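You operate a simulated robot arm through the tools that you are given. There is no shell and no other tool. Be economical: measure what you need, move in short steps, check, and stop when the job is done.

You run a simulated two-armed robot. Do the job below in one go: nothing can be reset, and whatever is moved stays where it is left.

Task
Hold the purple basin, pull the small silver bowl out and soak the sweet potato in it.
Fine: bowl on the wooden counter, all the water from the blue jug, jug back; leave the other vegetable. Set down upright: blue jug.

Only the result counts: the job must be done as asked and must still hold three seconds after the hand-in. Knocking over, shifting, dropping, spilling or breaking anything else fails it.

Robot
Two 7-joint arms with two-finger parallel grippers on one trunk, on a base that drives. Base frame: it is fixed to the floor where the robot stands at the start and does not move with it; the origin is under the middle of the robot, x ahead of it, y to its left, z up; the surface under the hand at the start is at about z = 86. Lengths are in cm, angles in degrees, forces in N, time in s.
The left shoulder is at the start at [7, 16.3, 117], the right one opposite. With the tool pointing down near the work surface each hand reaches from about 40 to 88 cm from the robot's upright axis, wherever it stands, measured 20 degrees to its own side. Places, roughly: blue jug (17x10x15 cm) [50, 40, 90]; small silver bowl (21x21x9 cm) [50, -10, 90]; wooden side counter [60, 20, 90]. Payload 3.43 kg a hand.
Tool frame (each hand has its own): the origin (TCP) lies between the finger pads and is the grasp point; the fingertips stand 3.4 cm ahead of it; z points along the fingers, y is the line along which they close. Largest opening 12.8 cm; finger width 2.4, thickness 1.2; the body of the gripper, 4.8 by 13 cm, starts 9.6 cm behind the TCP.
Orientation is that of the tool frame in the base frame, as a unit quaternion [w, x, y, z]. With the fingers straight down and closing along the base's y, the tool's x points along the base's -x, its y along +y and its z along -z.

Tools
- The arms move only by the tool apply_moves. It takes "left_increments", "right_increments" or both (then of equal length, played together; a hand with none holds still); each is a list of rows, each a list of 7 numbers: the shift along the tool's x, y, z in cm, then the turn, a rotation vector about the tool's x, y, z in degrees, then the gripper command, from -1 (shut) to 1 (fully open), values between in proportion. In form: [[tx, ty, tz, wx, wy, wz, hand], ...]. A call has 1 to 20 rows; each row shifts and turns the commanded pose from where the row before left it, along the tool's axes as they then stand. Rows are played at 5 a second. More than 5 cm and 8.6 degrees between two rows, or a gripper value outside its range, and nothing of the call is played. Where a pose cannot be reached the arm comes as near as it can. A force on the tool above 40 N (or 10 N above the force at the start of the call, whichever is more), or a blocked arm, ends the call early, and 0.2 s more pass. The fingers move at their own pace (about 15.3 cm/s each) and stop on an object; they squeeze with about 40 N. The grip force told is the motor's: it shows also when the fingers shut on nothing. Time passes only in rows, and 0.2 s behind the last, so rows that do not move let the fingers close. It gives the time, the measured TCP pose, the force on the tool (base axes), the opening and the grip force at its end, in the units of the frame above (readings bear some noise), with the torque about the TCP (base axes, N m) and any sound that the robot's microphone picked up.
- Cameras (640 x 400 px; columns grow to the right, rows downward): "scene" is now at [13.73, -0.52, 139.45]; the picture's right is [-0.07, -1.00, 0.00], its down [-0.60, 0.04, -0.80] and it looks along [0.80, -0.06, -0.60] (base axes); focal length 214 px, centre (320, 200). "left" rides on the left gripper at [7.6, 1.1, -16] in its tool frame; the picture's right is [-0.15, 0.99, 0.00], its down [-0.88, -0.13, -0.46] and it looks along [-0.45, -0.07, 0.89] (tool axes); focal length 234 px, centre (320, 200). "right" rides on the right gripper at [7.6, -1.1, -16] in its tool frame; the picture's right is [0.15, 0.99, 0.00], its down [-0.88, 0.13, -0.46] and it looks along [-0.45, 0.07, 0.89] (tool axes); focal length 234 px, centre (320, 200). There is no depth. A picture from a camera that has moved, and an enlarged one, comes with that camera's place and axes in the base frame and with its lens.
- snapshot(camera): a new picture of that camera. No time passes.
- slide_trunk(by): slides the trunk up (or, below 0, down) by that many cm; the arms and the scene camera ride with it, the base frame stays. It gives what a move gives, with no picture.
- drive_base(legs): drives the robot by 1 to 6 legs, each [ahead, left, turn to the left] in cm, cm and degrees, along the robot's own axes; the way and the turn of a leg run together, so that a leg with both is an arc; at most 150 cm and 180 degrees a leg. The arms and the cameras ride along, it lands a little off, and it stops where it bumps. It gives what a move gives.
- pan_tilt(pan, tilt): turns the head with the scene camera to pan (to the left, within 86 degrees either way) and tilt (down, from -29 to 69), counted from straight ahead of the robot. It gives what a move gives.
- zoom(camera, box): a new picture of the part [left, top, right, bottom] of that camera's present view, enlarged. No time passes.
- finish_job(): hands the job in; it is judged then, once.

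Go step by step. Nothing tells you exact positions but the pictures and the camera data: compare them with the known pose of the tool, close in by small moves and look again before you grip or let go. The budget is 120 turns and 100 pictures, counting those below and the enlarged ones. Unless the task says otherwise, let go and move clear before handing in, and close with one line.

The tools are called after "Request:" as a command line: name --argument value ..., lists and objects as JSON in quotes. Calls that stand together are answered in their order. apply_moves: Moves the arms, as the interface text tells. Its arguments: {"type":"object","properties":{"left_increments":{"type":"array","items":{"type":"array","items":{"type":"number"}}},"right_increments":{"type":"array","items":{"type":"array","items":{"type":"number"}}}},"required":[]} The other tools are called the same way: slide_trunk (by) slides the trunk up or down; drive_base (legs) drives the base; pan_tilt (pan, tilt) turns the head that bears the scene camera; snapshot (camera) takes a picture; zoom (camera, box) takes an enlarged picture of a part of a camera's view; finish_job () hands the job in.

At the start:

```text
t: 0.0
left_tool_pos: [50.27, 13.74, 122.12]
left_tool_rot: [0.0, 0.0, 1.0, 0.0]
left_wrist_force: [0.2, -0.6, -0.6]
left_torque: [0.0, 0.05, -0.01]
left_opening: 12.78
left_grip_force: 0.1
right_tool_pos: [50.68, -24.23, 130.67]
right_tool_rot: [0.0, 0.001, 1.0, 0.001]
right_wrist_force: [0.0, 0.1, 0.5]
right_torque: [0.0, 0.0, 0.0]
right_opening: 12.79
right_grip_force: 0.0
trunk travel left (down, up): [-65.0, 29.0]
robot x, y, heading: [-0.05, -0.01, 0.0]
head pan, tilt: [-4.1, 37.1]
```

scene: 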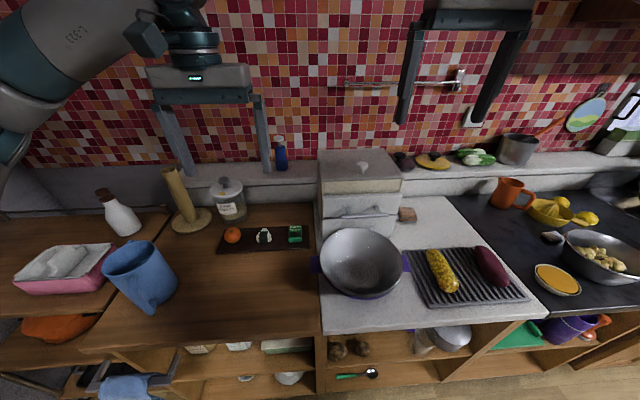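
right: 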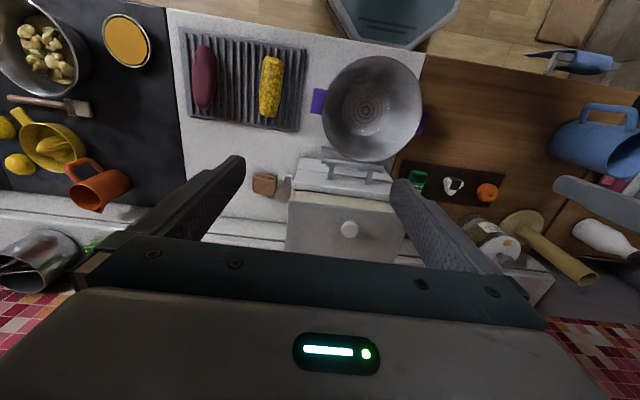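
left: 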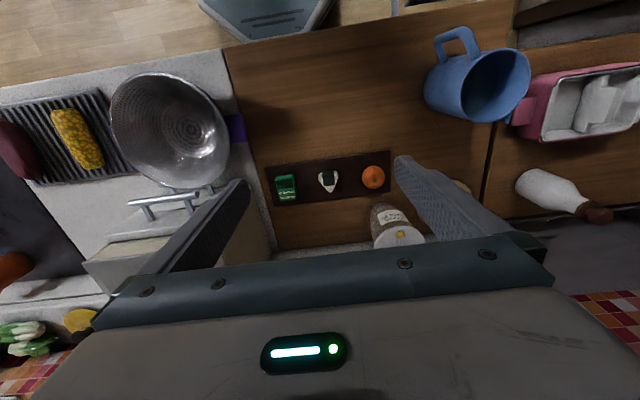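

I see the silver bowl nested in a purple basin on the white counter, with the jug on the wooden counter to the left and the sweet potato on the rack to the right. I'll take closer looks first.

Request:
zoom --camera "scene" --box '[290, 200, 450, 320]'

Request:
zoom --camera "right" --box '[290, 30, 450, 180]'

Request:
zoom --camera "scene" --box '[80, 200, 240, 320]'

Request:
zoom --camera "left" --box '[380, 0, 560, 130]'

```text
3.33 times, centred on (370, 260) of scene
camera zoom: at [13.73, -0.52, 139.45], right [-0.07, -1.0, 0.0], down [-0.6, 0.04, -0.8], along [0.8, -0.06, -0.6], focal length 715 px, centre (153, 0)
```

zoom: 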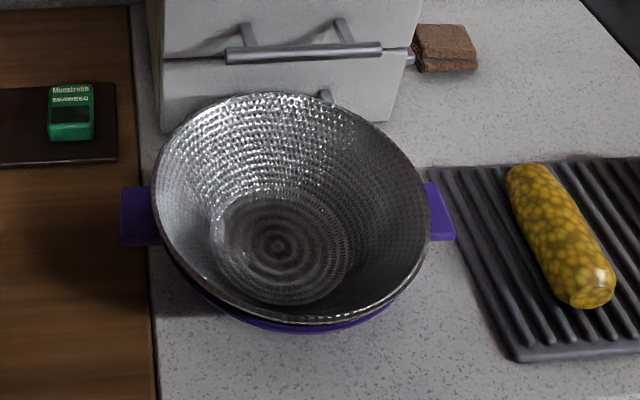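

```text
2.67 times, centred on (370, 105) of right
camera zoom: at [43.11, -25.35, 146.67], right [-0.15, 0.99, 0.0], down [0.88, 0.13, 0.46], along [0.45, 0.07, -0.89], focal length 624 px, centre (187, 453)
```

zoom: 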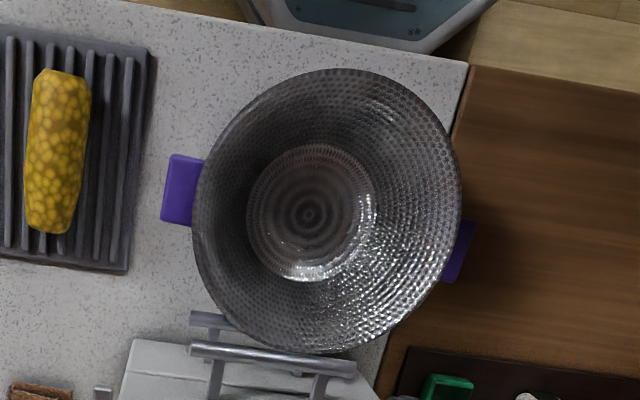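

```text
3.33 times, centred on (160, 260) of scene
camera zoom: at [13.73, -0.52, 139.45], right [-0.07, -1.0, 0.0], down [-0.6, 0.04, -0.8], along [0.8, -0.06, -0.6], focal length 715 px, centre (853, 0)
```

zoom: 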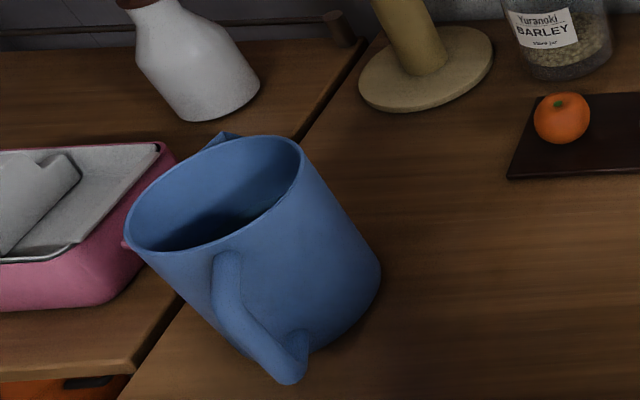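

```text
3.08 times, centred on (470, 65) of left
camera zoom: at [42.76, 14.95, 137.98], right [0.15, 0.99, 0.0], down [0.88, -0.13, 0.46], along [0.45, -0.07, -0.89], focal length 720 px, centre (-142, 615)
```

zoom: 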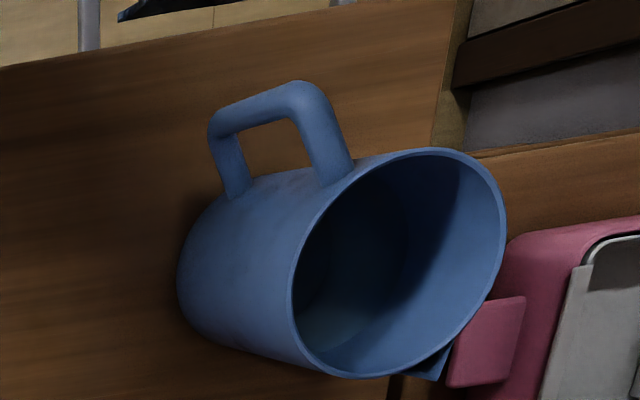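

The bowl rim centres near (46.6, -13.5, 95) with the basin tabs at y≈-25 and y≈-1. The jug stands upright near (46.8, 39.3) with its handle toward me. I'll back the base off a little for reach and pre-position the right hand above the right tab.

Request:
drive_base --legs '[[-12, -6, 0]]'

Request:
apply_moves --right_increments '[[0, 0, 0, 0, 0, -8.5, 1], [0, 0, 0.5, 0, 0, -8.5, 1], [0, 0, 1, 0, 0, -8.5, 1], [0, 0, 1, 0, 0, -8.5, 1], [0, 0, 1, 0, 0, -8.5, 1], [0, 0, 1, 0, 0, -8.5, 1], [0, 0, 1, 0, 0, -8.5, 1], [0, 0, 1, 0, 0, -8.5, 1], [0, 0, 1, 0, 0, -8.5, 1], [0, 0, 1, 0, 0, -8.5, 1], [0, 0, 1, 0, 0, -5, 1]]'

```text
t: 1.3
left_tool_pos: [38.44, 7.94, 122.06]
left_tool_rot: [0.0, 0.0, 1.0, 0.0]
left_wrist_force: [0.7, -0.8, -0.2]
left_torque: [-0.03, 0.04, 0.03]
left_opening: 12.8
left_grip_force: 0.0
right_tool_pos: [38.88, -30.07, 130.57]
right_tool_rot: [0.0, 0.001, 1.0, 0.001]
right_wrist_force: [0.4, 0.3, -0.1]
right_torque: [-0.01, 0.05, 0.01]
right_opening: 12.8
right_grip_force: 0.0
trunk travel left (down, up): [-65.0, 29.0]
robot x, y, heading: [-11.99, -5.79, 0.1]
head pan, tilt: [-4.1, 37.1]
```

```text
t: 3.7
left_tool_pos: [38.42, 7.77, 122.04]
left_tool_rot: [0.001, 0.0, 1.0, 0.0]
left_wrist_force: [0.1, -0.1, 0.7]
left_torque: [-0.01, -0.01, -0.01]
left_opening: 12.77
left_grip_force: 0.1
right_tool_pos: [29.45, -22.9, 117.77]
right_tool_rot: [0.002, -0.707, 0.707, 0.0]
right_wrist_force: [0.2, -0.2, -0.6]
right_torque: [-0.02, -0.01, -0.01]
right_opening: 12.78
right_grip_force: 0.1
right hand out of reach, approached as far as the arm can: row 8, 9, 10, 11
trunk travel left (down, up): [-65.0, 29.0]
robot x, y, heading: [-12.31, -6.01, 0.0]
head pan, tilt: [-4.1, 37.1]
```

The right hand rotated as wanted but fell short of its commanded position. I'll move it toward the tab and see whether it tracks.

Request:
apply_moves --right_increments '[[-1, -3, 0, 0, 0, 0, 1], [-1, -3, 0, 0, 0, 0, 1], [-1, -3, 0, 0, 0, 0, 1], [0, 0, 0, 0, 0, 0, 1]]'

Request:
snapshot --camera "right"

Request:
snapshot --camera "scene"

```text
t: 4.7
left_tool_pos: [38.28, 7.88, 122.21]
left_tool_rot: [0.001, 0.0, 1.0, 0.0]
left_wrist_force: [0.1, -0.5, -0.2]
left_torque: [0.01, -0.02, 0.0]
left_opening: 12.79
left_grip_force: 0.2
right_tool_pos: [32.84, -17.22, 116.52]
right_tool_rot: [0.002, -0.705, 0.709, 0.0]
right_wrist_force: [-0.5, 0.1, 0.9]
right_torque: [-0.01, 0.01, 0.01]
right_opening: 12.8
right_grip_force: 0.2
right hand out of reach, approached as far as the arm can: row 1, 2, 3
trunk travel left (down, up): [-65.0, 29.0]
robot x, y, heading: [-11.95, -6.11, 0.1]
head pan, tilt: [-4.1, 37.1]
```

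```text
92 pictures are left
camera right: at [33.85, -24.89, 132.57], right [-0.99, -0.14, 0.0], down [-0.13, 0.88, 0.46], along [-0.06, 0.45, -0.89], focal length 234 px, centre (320, 200)
```

right: 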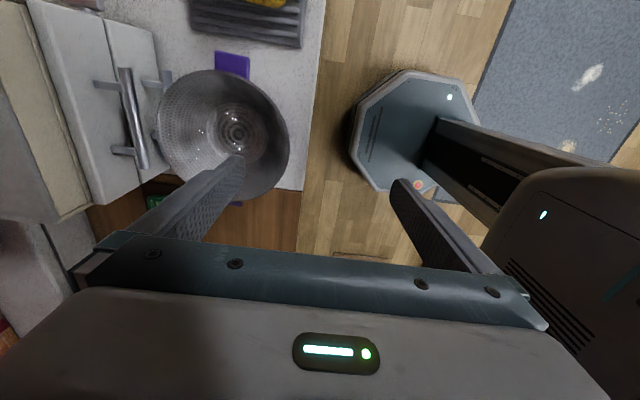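

```text
91 pictures are left
camera scene: at [1.79, -6.53, 139.45], right [-0.07, -1.0, 0.0], down [-0.6, 0.04, -0.8], along [0.8, -0.06, -0.6], focal length 214 px, centre (320, 200)
```

scene: 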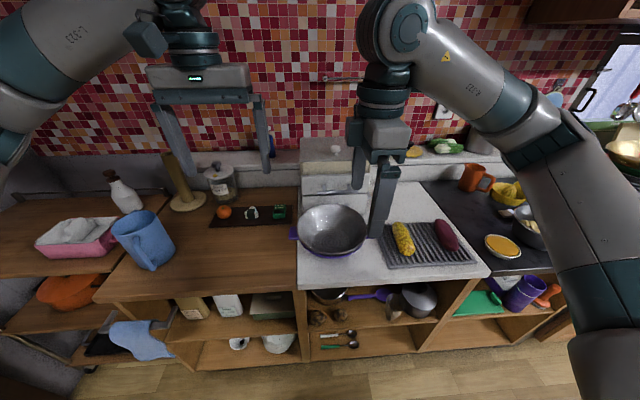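

That wrist direction is at a joint limit. I'll turn the other way round, with the camera on the bowl side.

Request:
apply_moves --right_increments '[[0, 0, -1, 0, 0, 8.5, 1], [0, 0, 0, 0, 0, 8.5, 1], [0, 0, 0, 0, 0, 8.5, 1], [0, 0, 0, 0, 0, 8.5, 1], [0, 0, 0, 0, 0, 8.5, 1], [0, 0, 0, 0, 0, 8.5, 1], [0, 0, 0, 0, 0, 8.5, 1], [0, 0, 0, 0, 0, 8.5, 1], [0, 0, 0, 0, 0, 8.5, 1], [0, 0, 0, 0, 0, 8.5, 1], [0, 0, 0, 0, 0, 5, 1]]'

```text
t: 7.1
left_tool_pos: [38.36, 7.87, 122.01]
left_tool_rot: [0.0, 0.0, 1.0, 0.0]
left_wrist_force: [0.4, -0.2, -0.8]
left_torque: [0.02, -0.05, 0.0]
left_opening: 12.83
left_grip_force: 0.0
right_tool_pos: [32.88, -17.1, 117.67]
right_tool_rot: [0.0, 0.002, 1.0, 0.002]
right_wrist_force: [0.9, 0.2, -0.4]
right_torque: [0.0, 0.0, -0.01]
right_opening: 12.82
right_grip_force: 0.0
trunk travel left (down, up): [-65.0, 29.0]
robot x, y, heading: [-11.8, -5.61, -0.1]
head pan, tilt: [-4.1, 37.1]
```

Now I translate toward the tab at height, then rotate the other way.

Request:
apply_moves --right_increments '[[-3, -1.7, 0, 0, 0, 0, 1], [-3, -1.7, 0, 0, 0, 0, 1], [-3, -1.7, 0, 0, 0, 0, 1], [-3, -1.7, 0, 0, 0, 0, 1], [-2.8, -1.7, 0, 0, 0, 0, 1], [0, 0, 0, 0, 0, 8.5, 1], [0, 0, 0, 0, 0, 8.5, 1], [0, 0, 0, 0, 0, 8.5, 1], [0, 0, 0, 0, 0, 8.5, 1], [0, 0, 0, 0, 0, 8.5, 1], [0, 0, 0, 0, 0, 8.5, 1], [0, 0, 0, 0, 0, 8.5, 1], [0, 0, 0, 0, 0, 8.5, 1], [0, 0, 0, 0, 0, 8.5, 1], [0, 0, 0, 0, 0, 8.5, 1], [0, 0, 0, 0, 0, 5, 1], [0, 0, 0, 0, 0, 0, 1]]'

Request:
snapshot --camera "right"

```text
t: 10.7
left_tool_pos: [38.41, 7.77, 122.1]
left_tool_rot: [0.0, 0.001, 1.0, 0.0]
left_wrist_force: [0.2, -0.3, 0.2]
left_torque: [0.01, 0.0, 0.0]
left_opening: 12.78
left_grip_force: 0.1
right_tool_pos: [47.7, -25.6, 117.82]
right_tool_rot: [-0.001, 0.708, 0.706, 0.001]
right_wrist_force: [-0.3, -0.1, 0.5]
right_torque: [0.01, -0.02, 0.0]
right_opening: 12.8
right_grip_force: 0.0
trunk travel left (down, up): [-65.0, 29.0]
robot x, y, heading: [-11.65, -6.17, -0.1]
head pan, tilt: [-4.1, 37.1]
```

```text
90 pictures are left
camera right: at [46.43, -17.99, 133.77], right [0.99, 0.14, 0.0], down [0.13, -0.88, 0.45], along [0.07, -0.45, -0.89], focal length 234 px, centre (320, 200)
```

right: 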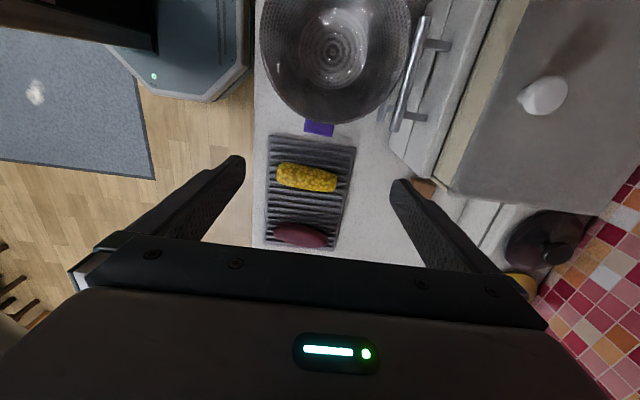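

It tracks now. The right tab is about 5 cm wide at (47.4, -25.3). I'll go down with a smaller opening and check.

Request:
apply_moves --right_increments '[[0, 0, 4, 0, 0, 0, 0.4], [0, 0, 4, 0, 0, 0, 0.4], [0, 0, 4, 0, 0, 0, 0.4], [0, 0, 4, 0, 0, 0, 0.4], [0, -0.2, 3.5, 0, 0, 0, 0.4], [0, 0, 0, 0, 0, 0, 0.4]]'

Request:
snapshot --camera "right"

Request:
zoom --camera "scene" --box '[280, 180, 420, 280]'

```text
t: 12.1
left_tool_pos: [38.4, 7.86, 122.12]
left_tool_rot: [0.0, 0.0, 1.0, -0.001]
left_wrist_force: [-0.3, -0.8, 0.5]
left_torque: [-0.01, 0.01, 0.02]
left_opening: 12.82
left_grip_force: 0.0
right_tool_pos: [47.6, -25.64, 98.52]
right_tool_rot: [0.0, 0.708, 0.706, 0.0]
right_wrist_force: [0.3, 0.2, -0.2]
right_torque: [0.01, 0.0, 0.03]
right_opening: 8.97
right_grip_force: 0.1
trunk travel left (down, up): [-65.0, 29.0]
robot x, y, heading: [-11.75, -6.22, -0.2]
head pan, tilt: [-4.1, 37.1]
```

```text
89 pictures are left
camera right: at [46.32, -18.15, 114.57], right [0.99, 0.14, 0.0], down [0.13, -0.88, 0.45], along [0.07, -0.45, -0.89], focal length 234 px, centre (320, 200)
```

right: 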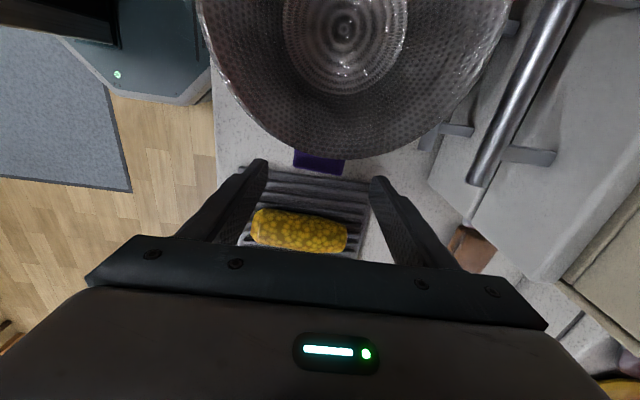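

```text
4.00 times, centred on (350, 230) of scene
camera zoom: at [1.79, -6.46, 139.45], right [-0.07, -1.0, 0.0], down [-0.6, 0.04, -0.8], along [0.8, -0.06, -0.6], focal length 858 px, centre (200, 80)
```

zoom: 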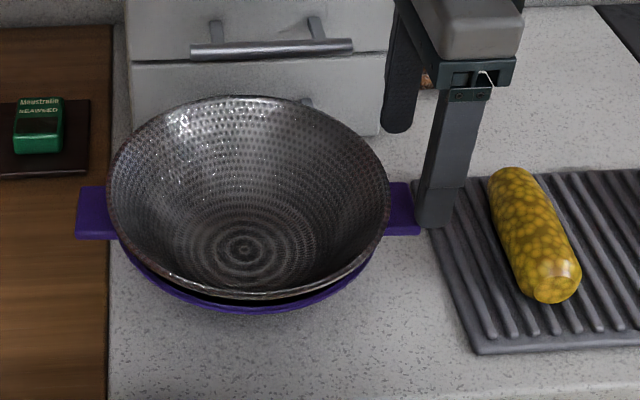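

The tab is at z≈93.5, y -24 to -26. I go down to z≈92.5 and close on it.

Request:
apply_moves --right_increments '[[-0.1, 0, 2, 0, 0, 0, 0.3], [0, 0, 2, 0, 0, 0, 0.3], [0, 0, 2, 0, 0, 0, 0.3], [0, 0, 0, 0, 0, 0, 0]]'

Request:
snapshot --camera "right"

Request:
zoom --camera "scene" --box '[280, 180, 420, 280]'

```text
t: 13.1
left_tool_pos: [38.31, 7.9, 122.22]
left_tool_rot: [0.0, 0.001, 1.0, 0.0]
left_wrist_force: [0.5, -0.2, 0.0]
left_torque: [0.02, 0.01, 0.0]
left_opening: 12.8
left_grip_force: 0.1
right_tool_pos: [47.59, -25.64, 92.39]
right_tool_rot: [-0.001, 0.708, 0.707, 0.0]
right_wrist_force: [0.3, -0.9, 0.2]
right_torque: [0.02, -0.02, 0.05]
right_opening: 6.42
right_grip_force: 0.0
trunk travel left (down, up): [-65.0, 29.0]
robot x, y, heading: [-11.81, -5.89, 0.1]
head pan, tilt: [-4.1, 37.1]
```

```text
87 pictures are left
camera right: at [46.33, -18.14, 108.34], right [0.99, 0.14, 0.0], down [0.13, -0.88, 0.45], along [0.07, -0.45, -0.89], focal length 234 px, centre (320, 200)
```

right: 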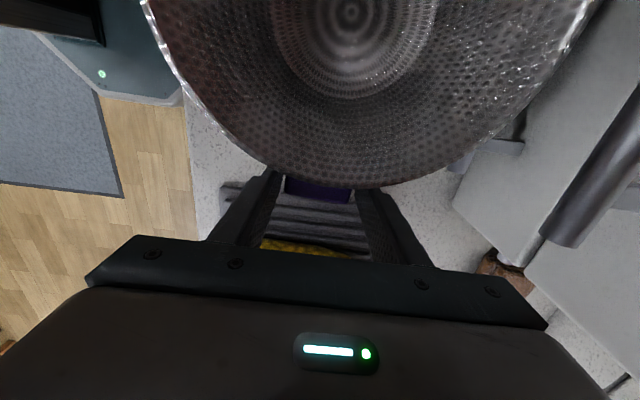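

```text
4.00 times, centred on (350, 230) of scene
camera zoom: at [1.79, -6.47, 139.45], right [-0.07, -1.0, 0.0], down [-0.6, 0.04, -0.8], along [0.8, -0.06, -0.6], focal length 858 px, centre (200, 80)
```

zoom: 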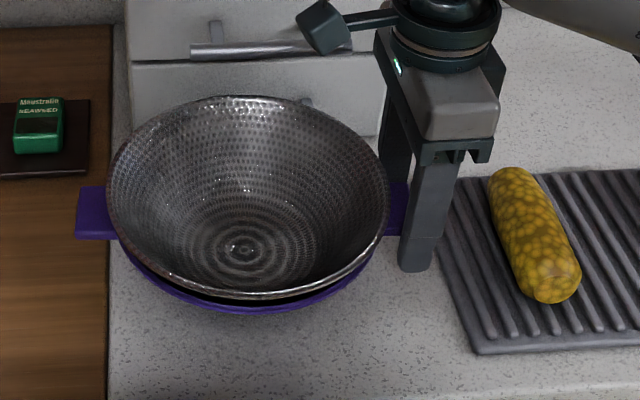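

The fingers straddle the tab, so I close them.

Request:
apply_moves --right_increments '[[0, 0, 0, 0, 0, 0, -0.2], [0, 0, 0, 0, 0, 0, -1], [0, 0, 0, 0, 0, 0, -1]]'

Request:
zoom --camera "scene" --box '[280, 180, 420, 280]'

```text
t: 13.9
left_tool_pos: [38.38, 7.71, 122.06]
left_tool_rot: [0.0, 0.0, 1.0, 0.0]
left_wrist_force: [-0.5, 0.6, 0.3]
left_torque: [-0.04, 0.0, -0.01]
left_opening: 12.83
left_grip_force: 0.1
right_tool_pos: [47.51, -25.74, 92.19]
right_tool_rot: [0.0, 0.708, 0.706, 0.001]
right_wrist_force: [1.2, 1.2, -0.1]
right_torque: [0.0, 0.06, -0.15]
right_opening: 5.15
right_grip_force: 40.1
trunk travel left (down, up): [-65.0, 29.0]
robot x, y, heading: [-11.63, -6.19, 0.0]
head pan, tilt: [-4.1, 37.1]
```

```text
4.00 times, centred on (350, 230) of scene
camera zoom: at [1.84, -6.48, 139.44], right [-0.07, -1.0, 0.0], down [-0.6, 0.04, -0.8], along [0.8, -0.06, -0.6], focal length 858 px, centre (200, 80)
```

zoom: 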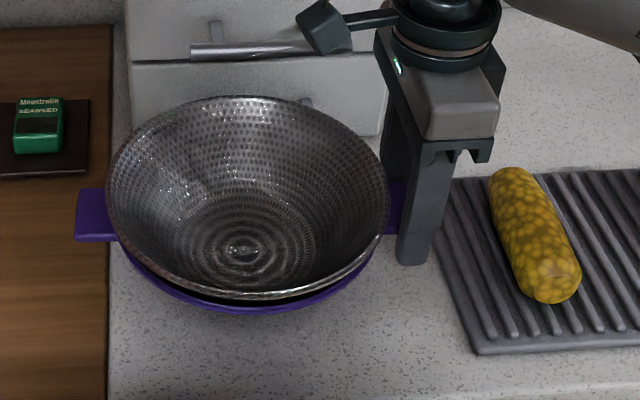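

Basin held (opening 5.15 cm, 40 N). Now the left hand comes above the near-left part of the bowl rim, turned so that it closes radially.

Request:
apply_moves --left_increments '[[0, -3.3, 1, 0, 0, 0, 1], [0, -3.3, 1, 0, 0, 0, 1], [0, -3.3, 1, 0, 0, 0, 1], [0, -3.3, 1, 0, 0, 0, 1], [0, 0, 1, 0, 0, -8, 1], [0, 0, 1, 0, 0, -8, 1], [0, 0, 1, 0, 0, -8, 1], [0, 0, 1, 0, 0, -8, 1], [0, 0, 1, 0, 0, -8, 1], [0, 0, 0, 0, 0, -5, 1], [0, 0, 0, 0, 0, 0, 1]]'

Request:
snapshot --camera "left"

Request:
snapshot --camera "scene"

```text
t: 16.3
left_tool_pos: [38.35, -5.44, 113.13]
left_tool_rot: [0.001, -0.383, 0.924, 0.0]
left_wrist_force: [0.3, 0.1, 0.8]
left_torque: [0.0, 0.0, 0.03]
left_opening: 12.81
left_grip_force: 0.0
right_tool_pos: [47.49, -25.61, 92.39]
right_tool_rot: [-0.001, 0.708, 0.707, 0.001]
right_wrist_force: [0.7, 0.2, 0.4]
right_torque: [-0.04, 0.05, -0.13]
right_opening: 5.11
right_grip_force: 39.9
trunk travel left (down, up): [-65.0, 29.0]
robot x, y, heading: [-11.85, -5.95, 0.1]
head pan, tilt: [-4.1, 37.1]
```

```text
84 pictures are left
camera left: at [32.25, -9.99, 128.99], right [-0.6, 0.8, 0.0], down [0.71, 0.53, 0.46], along [0.36, 0.27, -0.89], focal length 234 px, centre (320, 200)
```

left: 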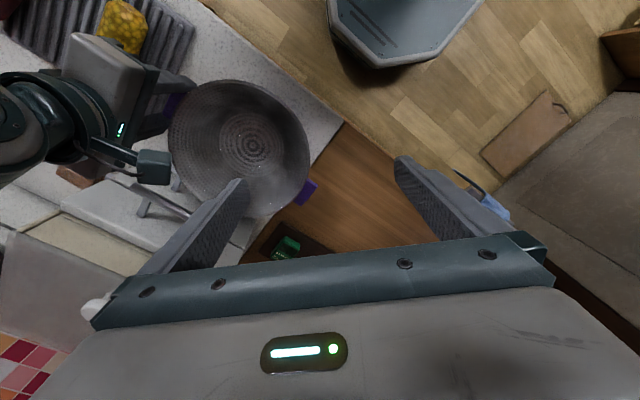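

```text
83 pictures are left
camera scene: at [1.84, -6.49, 139.44], right [-0.07, -1.0, 0.0], down [-0.6, 0.04, -0.8], along [0.8, -0.06, -0.6], focal length 214 px, centre (320, 200)
```

scene: 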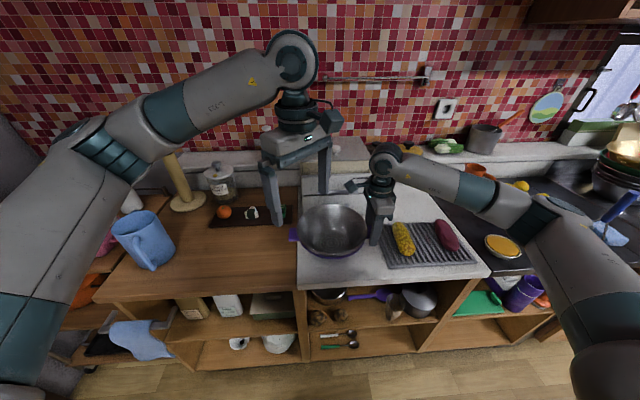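

Bowl rim refined: centre (47.2, -13.4, 95.5), radius 10.4, with the basin rim about 2 cm lower. I tilt the left hand along the wall and descend partway above the near-left rim.

Request:
apply_moves --left_increments '[[0, 0, 0, 6.67, 0, 0, 0.5], [0, 0, 0, 6.67, 0, 0, 0], [0, 0, 0, 6.67, 0, 0, -0.3], [-0.21, 0.85, 3.1, 0, 0, 0, -0.3], [-0.21, 0.85, 3.1, 0, 0, 0, -0.3], [-0.21, 0.85, 3.2, 0, 0, 0, -0.3], [0, 0, 0, 0, 0, 0, -0.3]]'

Request:
snapshot --camera "left"

Request:
zoom --camera "scene" --box '[270, 160, 410, 260]'

```text
t: 17.9
left_tool_pos: [39.37, -5.56, 103.72]
left_tool_rot: [0.066, -0.377, 0.91, -0.161]
left_wrist_force: [0.7, 1.1, -0.4]
left_torque: [-0.03, 0.02, 0.01]
left_opening: 4.47
left_grip_force: 0.0
right_tool_pos: [47.55, -25.7, 92.32]
right_tool_rot: [0.0, 0.708, 0.706, 0.001]
right_wrist_force: [-0.6, 0.2, -0.3]
right_torque: [-0.09, 0.08, -0.07]
right_opening: 5.13
right_grip_force: 39.8
trunk travel left (down, up): [-65.0, 29.0]
robot x, y, heading: [-11.83, -6.08, -0.0]
head pan, tilt: [-4.1, 37.1]
```

```text
82 pictures are left
camera left: at [29.39, -6.23, 118.08], right [-0.55, 0.76, -0.34], down [0.6, 0.65, 0.47], along [0.58, 0.06, -0.81], focal length 234 px, centre (320, 200)
```

left: 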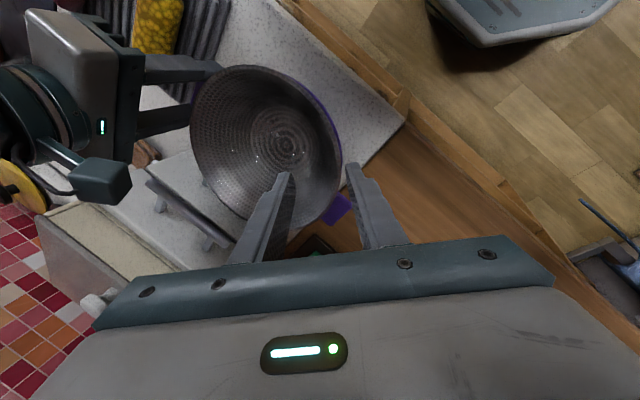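

```text
4.00 times, centred on (340, 210) of scene
camera zoom: at [1.82, -6.5, 139.44], right [-0.07, -1.0, 0.0], down [-0.6, 0.04, -0.8], along [0.8, -0.06, -0.6], focal length 858 px, centre (240, 160)
```

zoom: 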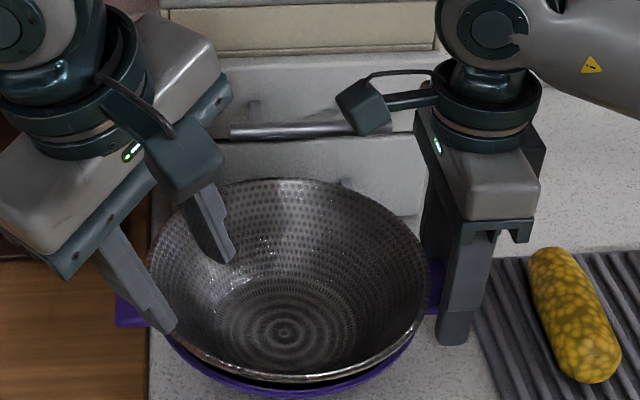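

The fingers straddle the rim well. I descend the remaining ~6 cm.

Request:
apply_moves --left_increments '[[0, 0.72, 1.97, 0, 0, 0, -0.3], [0, 0.72, 1.97, 0, 0, 0, -0.3], [0, 0.68, 1.9, 0, 0, 0, -0.3], [0, 0, 0, 0, 0, 0, -0.3]]'

Request:
snapshot --camera "left"

Request:
zoom --camera "scene" --box '[270, 180, 410, 280]'

```text
t: 18.9
left_tool_pos: [39.28, -5.36, 97.23]
left_tool_rot: [0.066, -0.377, 0.91, -0.161]
left_wrist_force: [-0.7, -0.1, -0.4]
left_torque: [0.03, -0.02, -0.02]
left_opening: 4.48
left_grip_force: 0.1
right_tool_pos: [47.61, -25.68, 92.24]
right_tool_rot: [-0.001, 0.707, 0.707, 0.001]
right_wrist_force: [0.5, -0.4, -0.5]
right_torque: [-0.08, 0.05, -0.1]
right_opening: 5.14
right_grip_force: 40.1
trunk travel left (down, up): [-65.0, 29.0]
robot x, y, heading: [-11.88, -6.19, 0.3]
head pan, tilt: [-4.1, 37.1]
```

```text
80 pictures are left
camera left: at [29.48, -6.08, 111.74], right [-0.55, 0.76, -0.34], down [0.6, 0.65, 0.47], along [0.58, 0.06, -0.81], focal length 234 px, centre (320, 200)
```

left: 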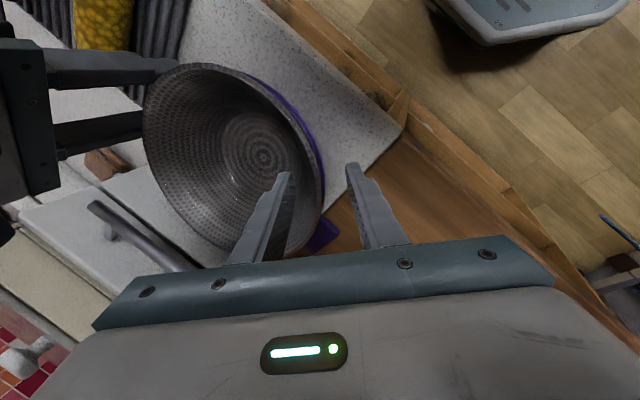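

```text
4.00 times, centred on (340, 230) of scene
camera zoom: at [1.83, -6.49, 139.44], right [-0.07, -1.0, 0.0], down [-0.6, 0.04, -0.8], along [0.8, -0.06, -0.6], focal length 858 px, centre (240, 80)
```

zoom: 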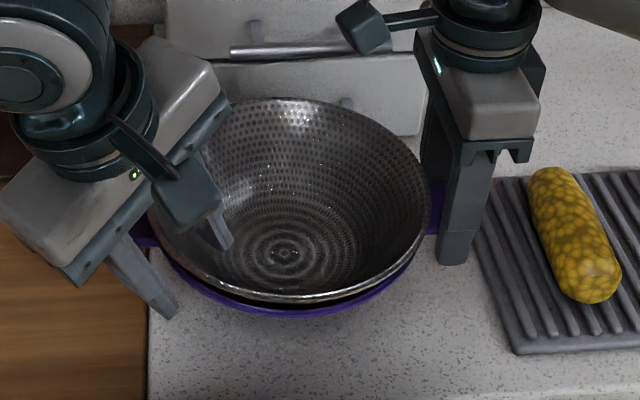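

Request:
zoom --camera "left" --box '[250, 120, 410, 220]'

Request:
zoom --camera "scene" --box '[295, 220, 351, 260]'

```text
4.00 times, centred on (330, 170) of left
camera zoom: at [29.48, -6.08, 111.74], right [-0.55, 0.76, -0.34], down [0.6, 0.65, 0.47], along [0.58, 0.06, -0.81], focal length 937 px, centre (280, 320)
```

zoom: 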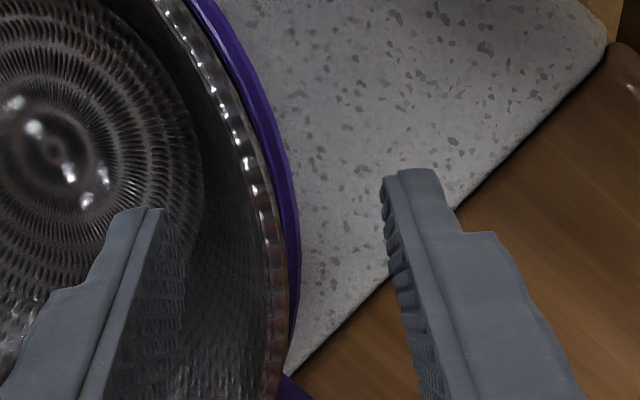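

```text
10.00 times, centred on (323, 240) of scene
camera zoom: at [1.83, -6.49, 139.44], right [-0.07, -1.0, 0.0], down [-0.6, 0.04, -0.8], along [0.8, -0.06, -0.6], focal length 2145 px, centre (290, -200)
```

zoom: 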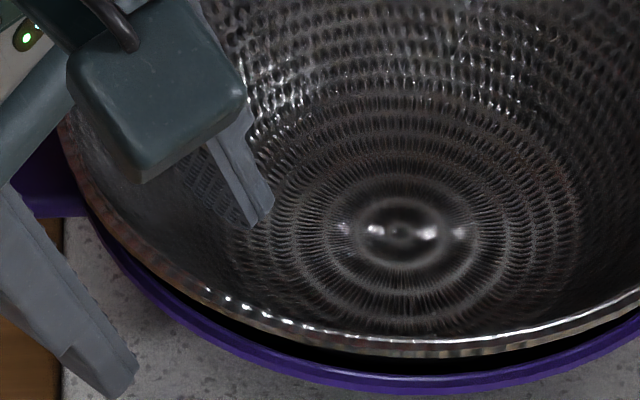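

Fingertips look slightly deep relative to the basin rim, so I raise by 0.4 cm and then close on the bowl wall.

Request:
apply_moves --left_increments '[[0, 0, -0.4, 0, 0, 0, -0.3], [0, 0, 0, 0, 0, 0, -0.6], [0, 0, 0, 0, 0, 0, -1], [0, 0, 0, 0, 0, 0, -1]]'

Request:
zoom --camera "left" --box '[250, 120, 410, 220]'

Request:
zoom --camera "scene" --box '[270, 180, 410, 280]'

```text
t: 19.9
left_tool_pos: [39.13, -5.21, 97.75]
left_tool_rot: [0.066, -0.377, 0.91, -0.16]
left_wrist_force: [-2.4, 4.0, 15.5]
left_torque: [-0.04, -0.1, 0.02]
left_opening: 0.0
left_grip_force: 32.8
right_tool_pos: [47.46, -25.75, 92.44]
right_tool_rot: [0.001, 0.709, 0.706, 0.001]
right_wrist_force: [1.0, -0.6, 1.4]
right_torque: [-0.29, -0.31, -0.2]
right_opening: 5.11
right_grip_force: 40.0
trunk travel left (down, up): [-65.0, 29.0]
robot x, y, heading: [-11.6, -5.93, -0.2]
head pan, tilt: [-4.1, 37.1]
```

```text
4.00 times, centred on (330, 170) of left
camera zoom: at [29.24, -5.92, 112.17], right [-0.55, 0.76, -0.34], down [0.6, 0.65, 0.47], along [0.58, 0.06, -0.81], focal length 937 px, centre (280, 320)
```

zoom: 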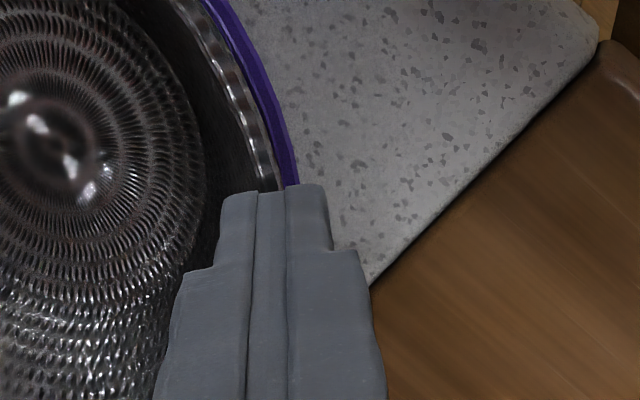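

```text
4.00 times, centred on (340, 230) of scene
camera zoom: at [1.63, -6.42, 139.49], right [-0.07, -1.0, 0.0], down [-0.6, 0.04, -0.8], along [0.8, -0.06, -0.6], focal length 858 px, centre (240, 80)
```

zoom: 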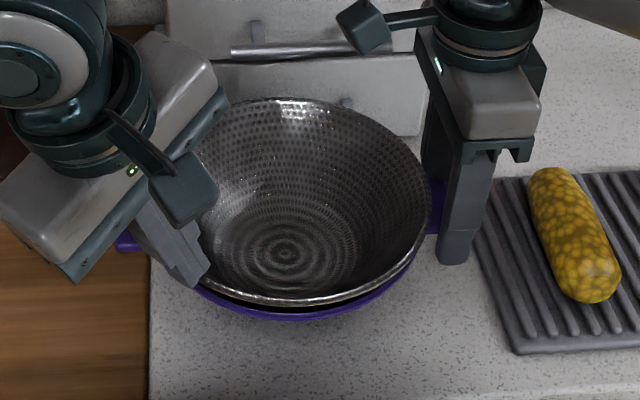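

The fingers shut just on top of the rim, so it is at z≈94.4, lower than I estimated. I open, go 1.3 cm deeper and close again.

Request:
apply_moves --left_increments '[[0, 0, -0.6, 0, 0, 0, -0.5], [0, 0, 0, 0, 0, 0, -0.5], [0, 0, 0.9, 0, 0, 0, -0.5], [0, 0, 1.1, 0, 0, 0, -0.5], [0, 0, 0, 0, 0, 0, -0.5]]'

Request:
zoom --camera "left" --box '[250, 120, 410, 220]'

Request:
zoom --camera "scene" --box '[270, 180, 410, 280]'

```text
t: 21.1
left_tool_pos: [39.48, -5.69, 96.09]
left_tool_rot: [0.066, -0.377, 0.91, -0.16]
left_wrist_force: [-0.1, 0.6, -0.8]
left_torque: [0.01, 0.04, 0.04]
left_opening: 3.24
left_grip_force: 0.1
right_tool_pos: [47.41, -25.64, 92.42]
right_tool_rot: [-0.001, 0.708, 0.707, 0.0]
right_wrist_force: [-2.0, 2.0, 3.1]
right_torque: [0.67, 0.32, 0.15]
right_opening: 5.13
right_grip_force: 39.8
trunk travel left (down, up): [-65.0, 29.0]
robot x, y, heading: [-11.79, -6.43, -0.1]
head pan, tilt: [-4.1, 37.1]
```

```text
4.00 times, centred on (330, 170) of left
camera zoom: at [29.59, -6.44, 110.64], right [-0.55, 0.76, -0.34], down [0.6, 0.65, 0.47], along [0.58, 0.06, -0.81], focal length 937 px, centre (280, 320)
```

zoom: 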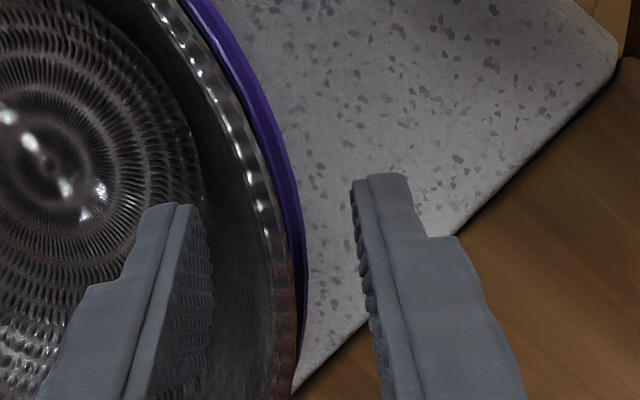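

```text
4.00 times, centred on (340, 230) of scene
camera zoom: at [1.76, -6.45, 139.45], right [-0.07, -1.0, 0.0], down [-0.6, 0.04, -0.8], along [0.8, -0.06, -0.6], focal length 858 px, centre (240, 80)
```

zoom: 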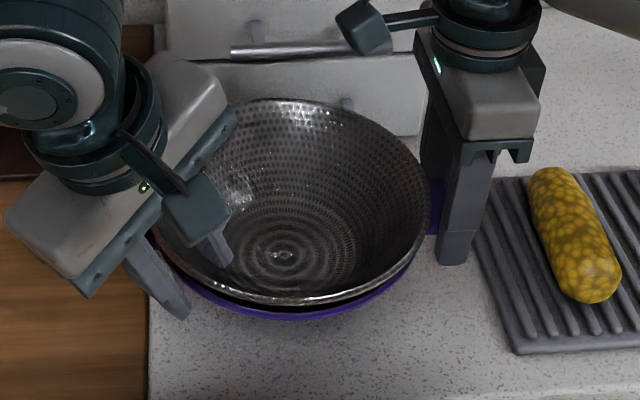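

Fingertips now straddle the wall about 1.4 cm below the rim. Closing.

Request:
apply_moves --left_increments '[[0, 0, 0, 0, 0, 0, -0.75], [0, 0, 0, 0, 0, 0, -1], [0, 0, 0, 0, 0, 0, -1]]'

Request:
zoom --camera "left" --box '[250, 120, 410, 220]'

```text
t: 21.9
left_tool_pos: [39.59, -5.81, 96.46]
left_tool_rot: [0.068, -0.376, 0.909, -0.165]
left_wrist_force: [19.8, -23.3, 18.9]
left_torque: [-1.06, -1.27, 0.69]
left_opening: 1.16
left_grip_force: 40.1
right_tool_pos: [47.44, -25.56, 92.36]
right_tool_rot: [-0.001, 0.707, 0.708, 0.001]
right_wrist_force: [-12.0, 23.0, 3.0]
right_torque: [-0.58, -0.36, 0.39]
right_opening: 5.17
right_grip_force: 39.9
trunk travel left (down, up): [-65.0, 29.0]
robot x, y, heading: [-12.15, -5.84, 0.1]
head pan, tilt: [-4.1, 37.1]
```

```text
4.00 times, centred on (330, 170) of left
camera zoom: at [29.6, -6.53, 110.85], right [-0.55, 0.76, -0.35], down [0.6, 0.65, 0.47], along [0.58, 0.05, -0.81], focal length 937 px, centre (280, 320)
```

zoom: 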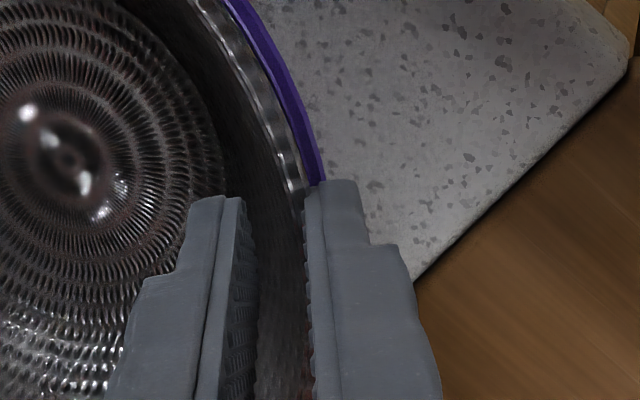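

The outer finger also caught the basin rim (opening 1.16 cm with side load). I open, raise 0.6 cm and close on the bowl alone.

Request:
apply_moves --left_increments '[[0, 0, 0, 0, 0, 0, -0.5], [0, 0, 0, 0, 0, 0, -0.5], [0, 0.3, -0.5, 0, 0, 0, -0.5], [0, 0, 0, 0, 0, 0, -0.5]]'

Request:
zoom --camera "left" --box '[250, 120, 410, 220]'

```text
t: 22.9
left_tool_pos: [39.22, -5.57, 96.71]
left_tool_rot: [0.067, -0.377, 0.91, -0.16]
left_wrist_force: [0.0, 0.0, 0.7]
left_torque: [-0.02, 0.0, -0.04]
left_opening: 3.18
left_grip_force: 0.0
right_tool_pos: [47.5, -25.78, 92.31]
right_tool_rot: [0.0, 0.708, 0.706, 0.002]
right_wrist_force: [0.4, -2.1, 4.3]
right_torque: [0.42, 0.24, -0.07]
right_opening: 5.13
right_grip_force: 39.9
trunk travel left (down, up): [-65.0, 29.0]
robot x, y, heading: [-11.74, -5.84, -0.1]
head pan, tilt: [-4.1, 37.1]
```

```text
4.00 times, centred on (330, 170) of left
camera zoom: at [29.36, -6.27, 111.11], right [-0.55, 0.76, -0.34], down [0.6, 0.65, 0.47], along [0.58, 0.06, -0.81], focal length 937 px, centre (280, 320)
```

zoom: 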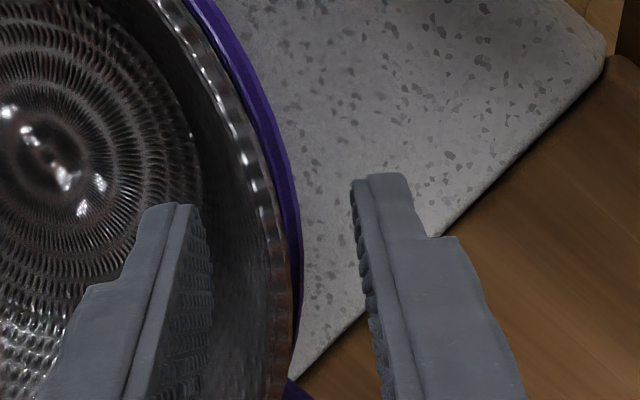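

The side load suggests the inner finger met the sloped wall first. I tilt 8.5° more along the wall, which also shifts the tips inward, then close again.

Request:
apply_moves --left_increments '[[0, 0, 0.2, 8.5, 0, 0, -0.5], [0, 0, 0, 0, 0, 0, -0.7], [0, 0, 0, 0, 0, 0, -1], [0, 0, 0, 0, 0, 0, -1]]'

Request:
zoom --camera "left" --box '[250, 120, 410, 220]'

Request:
zoom --camera "scene" --box '[285, 200, 369, 260]'

```text
t: 23.9
left_tool_pos: [39.43, -5.48, 96.62]
left_tool_rot: [0.096, -0.371, 0.895, -0.229]
left_wrist_force: [7.2, -6.8, 6.5]
left_torque: [-0.72, -0.65, 0.07]
left_opening: 0.84
left_grip_force: 40.2
right_tool_pos: [47.25, -25.55, 92.29]
right_tool_rot: [-0.001, 0.707, 0.707, 0.0]
right_wrist_force: [-5.0, 5.7, -0.8]
right_torque: [-0.28, -0.05, 0.56]
right_opening: 5.15
right_grip_force: 39.8
trunk travel left (down, up): [-65.0, 29.0]
robot x, y, heading: [-12.17, -6.09, -0.2]
head pan, tilt: [-4.1, 37.1]
```

```text
4.00 times, centred on (330, 170) of left
camera zoom: at [27.99, -4.8, 109.89], right [-0.51, 0.72, -0.48], down [0.55, 0.7, 0.46], along [0.66, -0.02, -0.75], focal length 937 px, centre (280, 320)
```

zoom: 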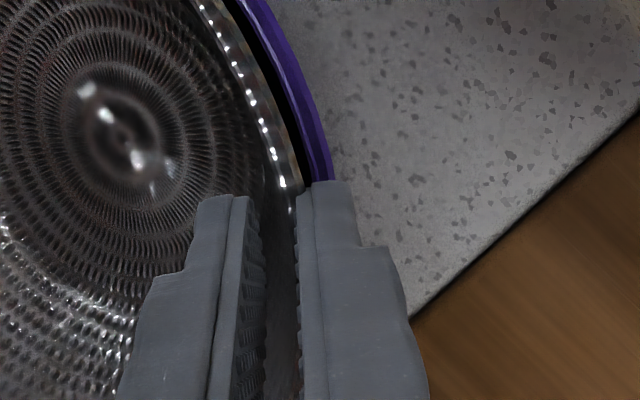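

```text
6.67 times, centred on (327, 230) of scene
camera zoom: at [1.8, -6.47, 139.45], right [-0.07, -1.0, 0.0], down [-0.6, 0.04, -0.8], along [0.8, -0.06, -0.6], focal length 1430 px, centre (273, 0)
```

zoom: 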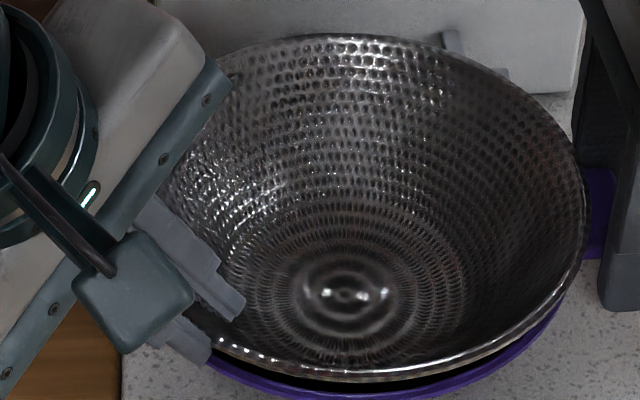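

The outer finger now sits flush on the silver rim with low side load. I lift straight up 2 cm and check.

Request:
apply_moves --left_increments '[[0, -0.24, -0.44, 0, 0, 0, -1], [0, -0.24, -0.44, 0, 0, 0, -1], [0, -0.24, -0.44, 0, 0, 0, -1], [0, -0.24, -0.44, 0, 0, 0, -1], [0, 0, 0, 0, 0, 0, -1]]'

Request:
zoom --camera "scene" --box '[270, 180, 410, 280]'

```text
t: 25.1
left_tool_pos: [39.37, -5.53, 98.31]
left_tool_rot: [0.094, -0.371, 0.895, -0.228]
left_wrist_force: [3.2, -3.0, 0.6]
left_torque: [-0.33, -0.28, -0.04]
left_opening: 0.64
left_grip_force: 39.9
right_tool_pos: [47.61, -25.61, 92.19]
right_tool_rot: [-0.001, 0.707, 0.707, 0.001]
right_wrist_force: [-1.7, 3.6, -2.1]
right_torque: [-0.35, 0.07, 0.37]
right_opening: 5.14
right_grip_force: 39.5
trunk travel left (down, up): [-65.0, 29.0]
robot x, y, heading: [-11.54, -5.88, 0.4]
head pan, tilt: [-4.1, 37.1]
```

```text
4.00 times, centred on (340, 230) of scene
camera zoom: at [1.84, -6.49, 139.44], right [-0.07, -1.0, 0.0], down [-0.6, 0.04, -0.8], along [0.8, -0.06, -0.6], focal length 858 px, centre (240, 80)
```

zoom: 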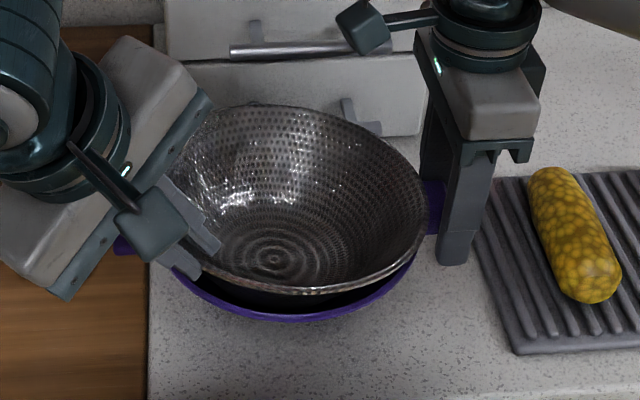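

The bowl is coming free of the basin, held side first. I continue lifting.

Request:
apply_moves --left_increments '[[0, -0.36, -0.66, 0, 0, 0, -1], [0, -0.36, -0.66, 0, 0, 0, -1], [0, -0.36, -0.66, 0, 0, 0, -1], [0, -0.36, -0.66, 0, 0, 0, -1], [0, 0, 0, 0, 0, 0, -1]]'

Request:
zoom --camera "scene" --box '[270, 180, 410, 280]'

```text
t: 26.3
left_tool_pos: [39.5, -5.5, 101.26]
left_tool_rot: [0.093, -0.371, 0.895, -0.228]
left_wrist_force: [-0.2, 0.8, -1.2]
left_torque: [0.08, 0.13, 0.0]
left_opening: 0.6
left_grip_force: 39.9
right_tool_pos: [47.45, -25.68, 92.31]
right_tool_rot: [-0.001, 0.707, 0.707, 0.001]
right_wrist_force: [-0.2, 0.1, -0.4]
right_torque: [-0.14, -0.01, -0.02]
right_opening: 5.15
right_grip_force: 40.4
trunk travel left (down, up): [-65.0, 29.0]
robot x, y, heading: [-12.08, -6.26, 0.3]
head pan, tilt: [-4.1, 37.1]
```

```text
4.00 times, centred on (340, 230) of scene
camera zoom: at [1.85, -6.48, 139.44], right [-0.07, -1.0, 0.0], down [-0.6, 0.04, -0.8], along [0.8, -0.06, -0.6], focal length 858 px, centre (240, 80)
```

zoom: 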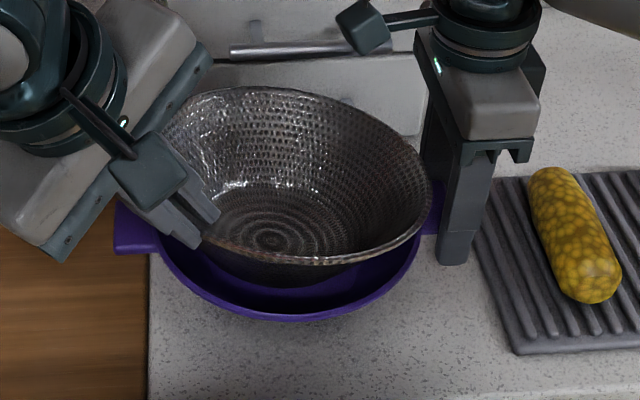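

The bowl is free, weighing about 0.15 kg and tilted a little. I lift it well clear.

Request:
apply_moves --left_increments '[[0, -0.72, -1.32, 0, 0, 0, -1], [0, -0.72, -1.32, 0, 0, 0, -1], [0, -0.72, -1.32, 0, 0, 0, -1], [0, -0.72, -1.32, 0, 0, 0, -1], [0, -0.72, -1.32, 0, 0, 0, -1], [0, -0.72, -1.32, 0, 0, 0, -1], [0, 0, 0, 0, 0, 0, -1]]'

Request:
snapshot --camera "scene"

Request:
snapshot --camera "left"

```text
t: 27.9
left_tool_pos: [39.5, -5.52, 110.6]
left_tool_rot: [0.093, -0.371, 0.895, -0.229]
left_wrist_force: [0.0, 2.5, -2.7]
left_torque: [0.46, 0.21, 0.23]
left_opening: 0.66
left_grip_force: 39.9
right_tool_pos: [47.55, -25.69, 92.26]
right_tool_rot: [0.0, 0.708, 0.707, 0.001]
right_wrist_force: [0.4, -3.0, -0.2]
right_torque: [0.24, -0.01, 0.02]
right_opening: 5.12
right_grip_force: 40.0
trunk travel left (down, up): [-65.0, 29.0]
robot x, y, heading: [-11.57, -6.07, -0.0]
head pan, tilt: [-4.1, 37.1]
```

```text
66 pictures are left
camera scene: at [1.87, -6.49, 139.44], right [-0.07, -1.0, 0.0], down [-0.6, 0.04, -0.8], along [0.8, -0.06, -0.6], focal length 214 px, centre (320, 200)
```

scene: 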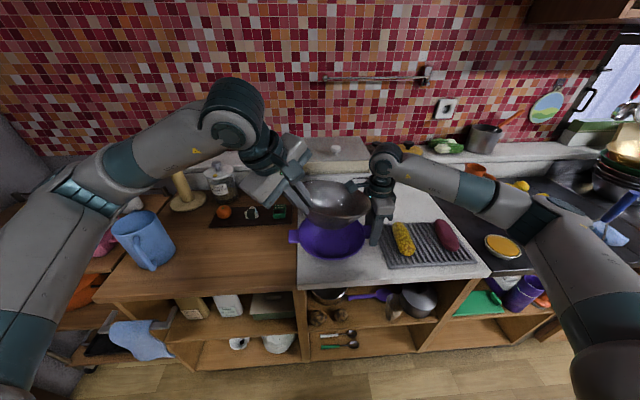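

```text
65 pictures are left
camera left: at [28.09, -4.79, 123.94], right [-0.51, 0.72, -0.47], down [0.55, 0.7, 0.46], along [0.66, -0.02, -0.75], focal length 234 px, centre (320, 200)
```

left: 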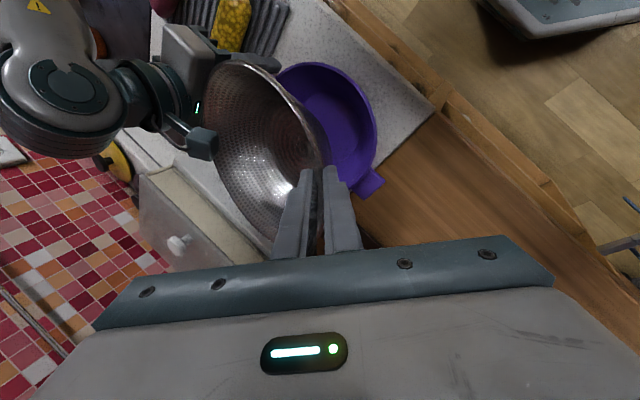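

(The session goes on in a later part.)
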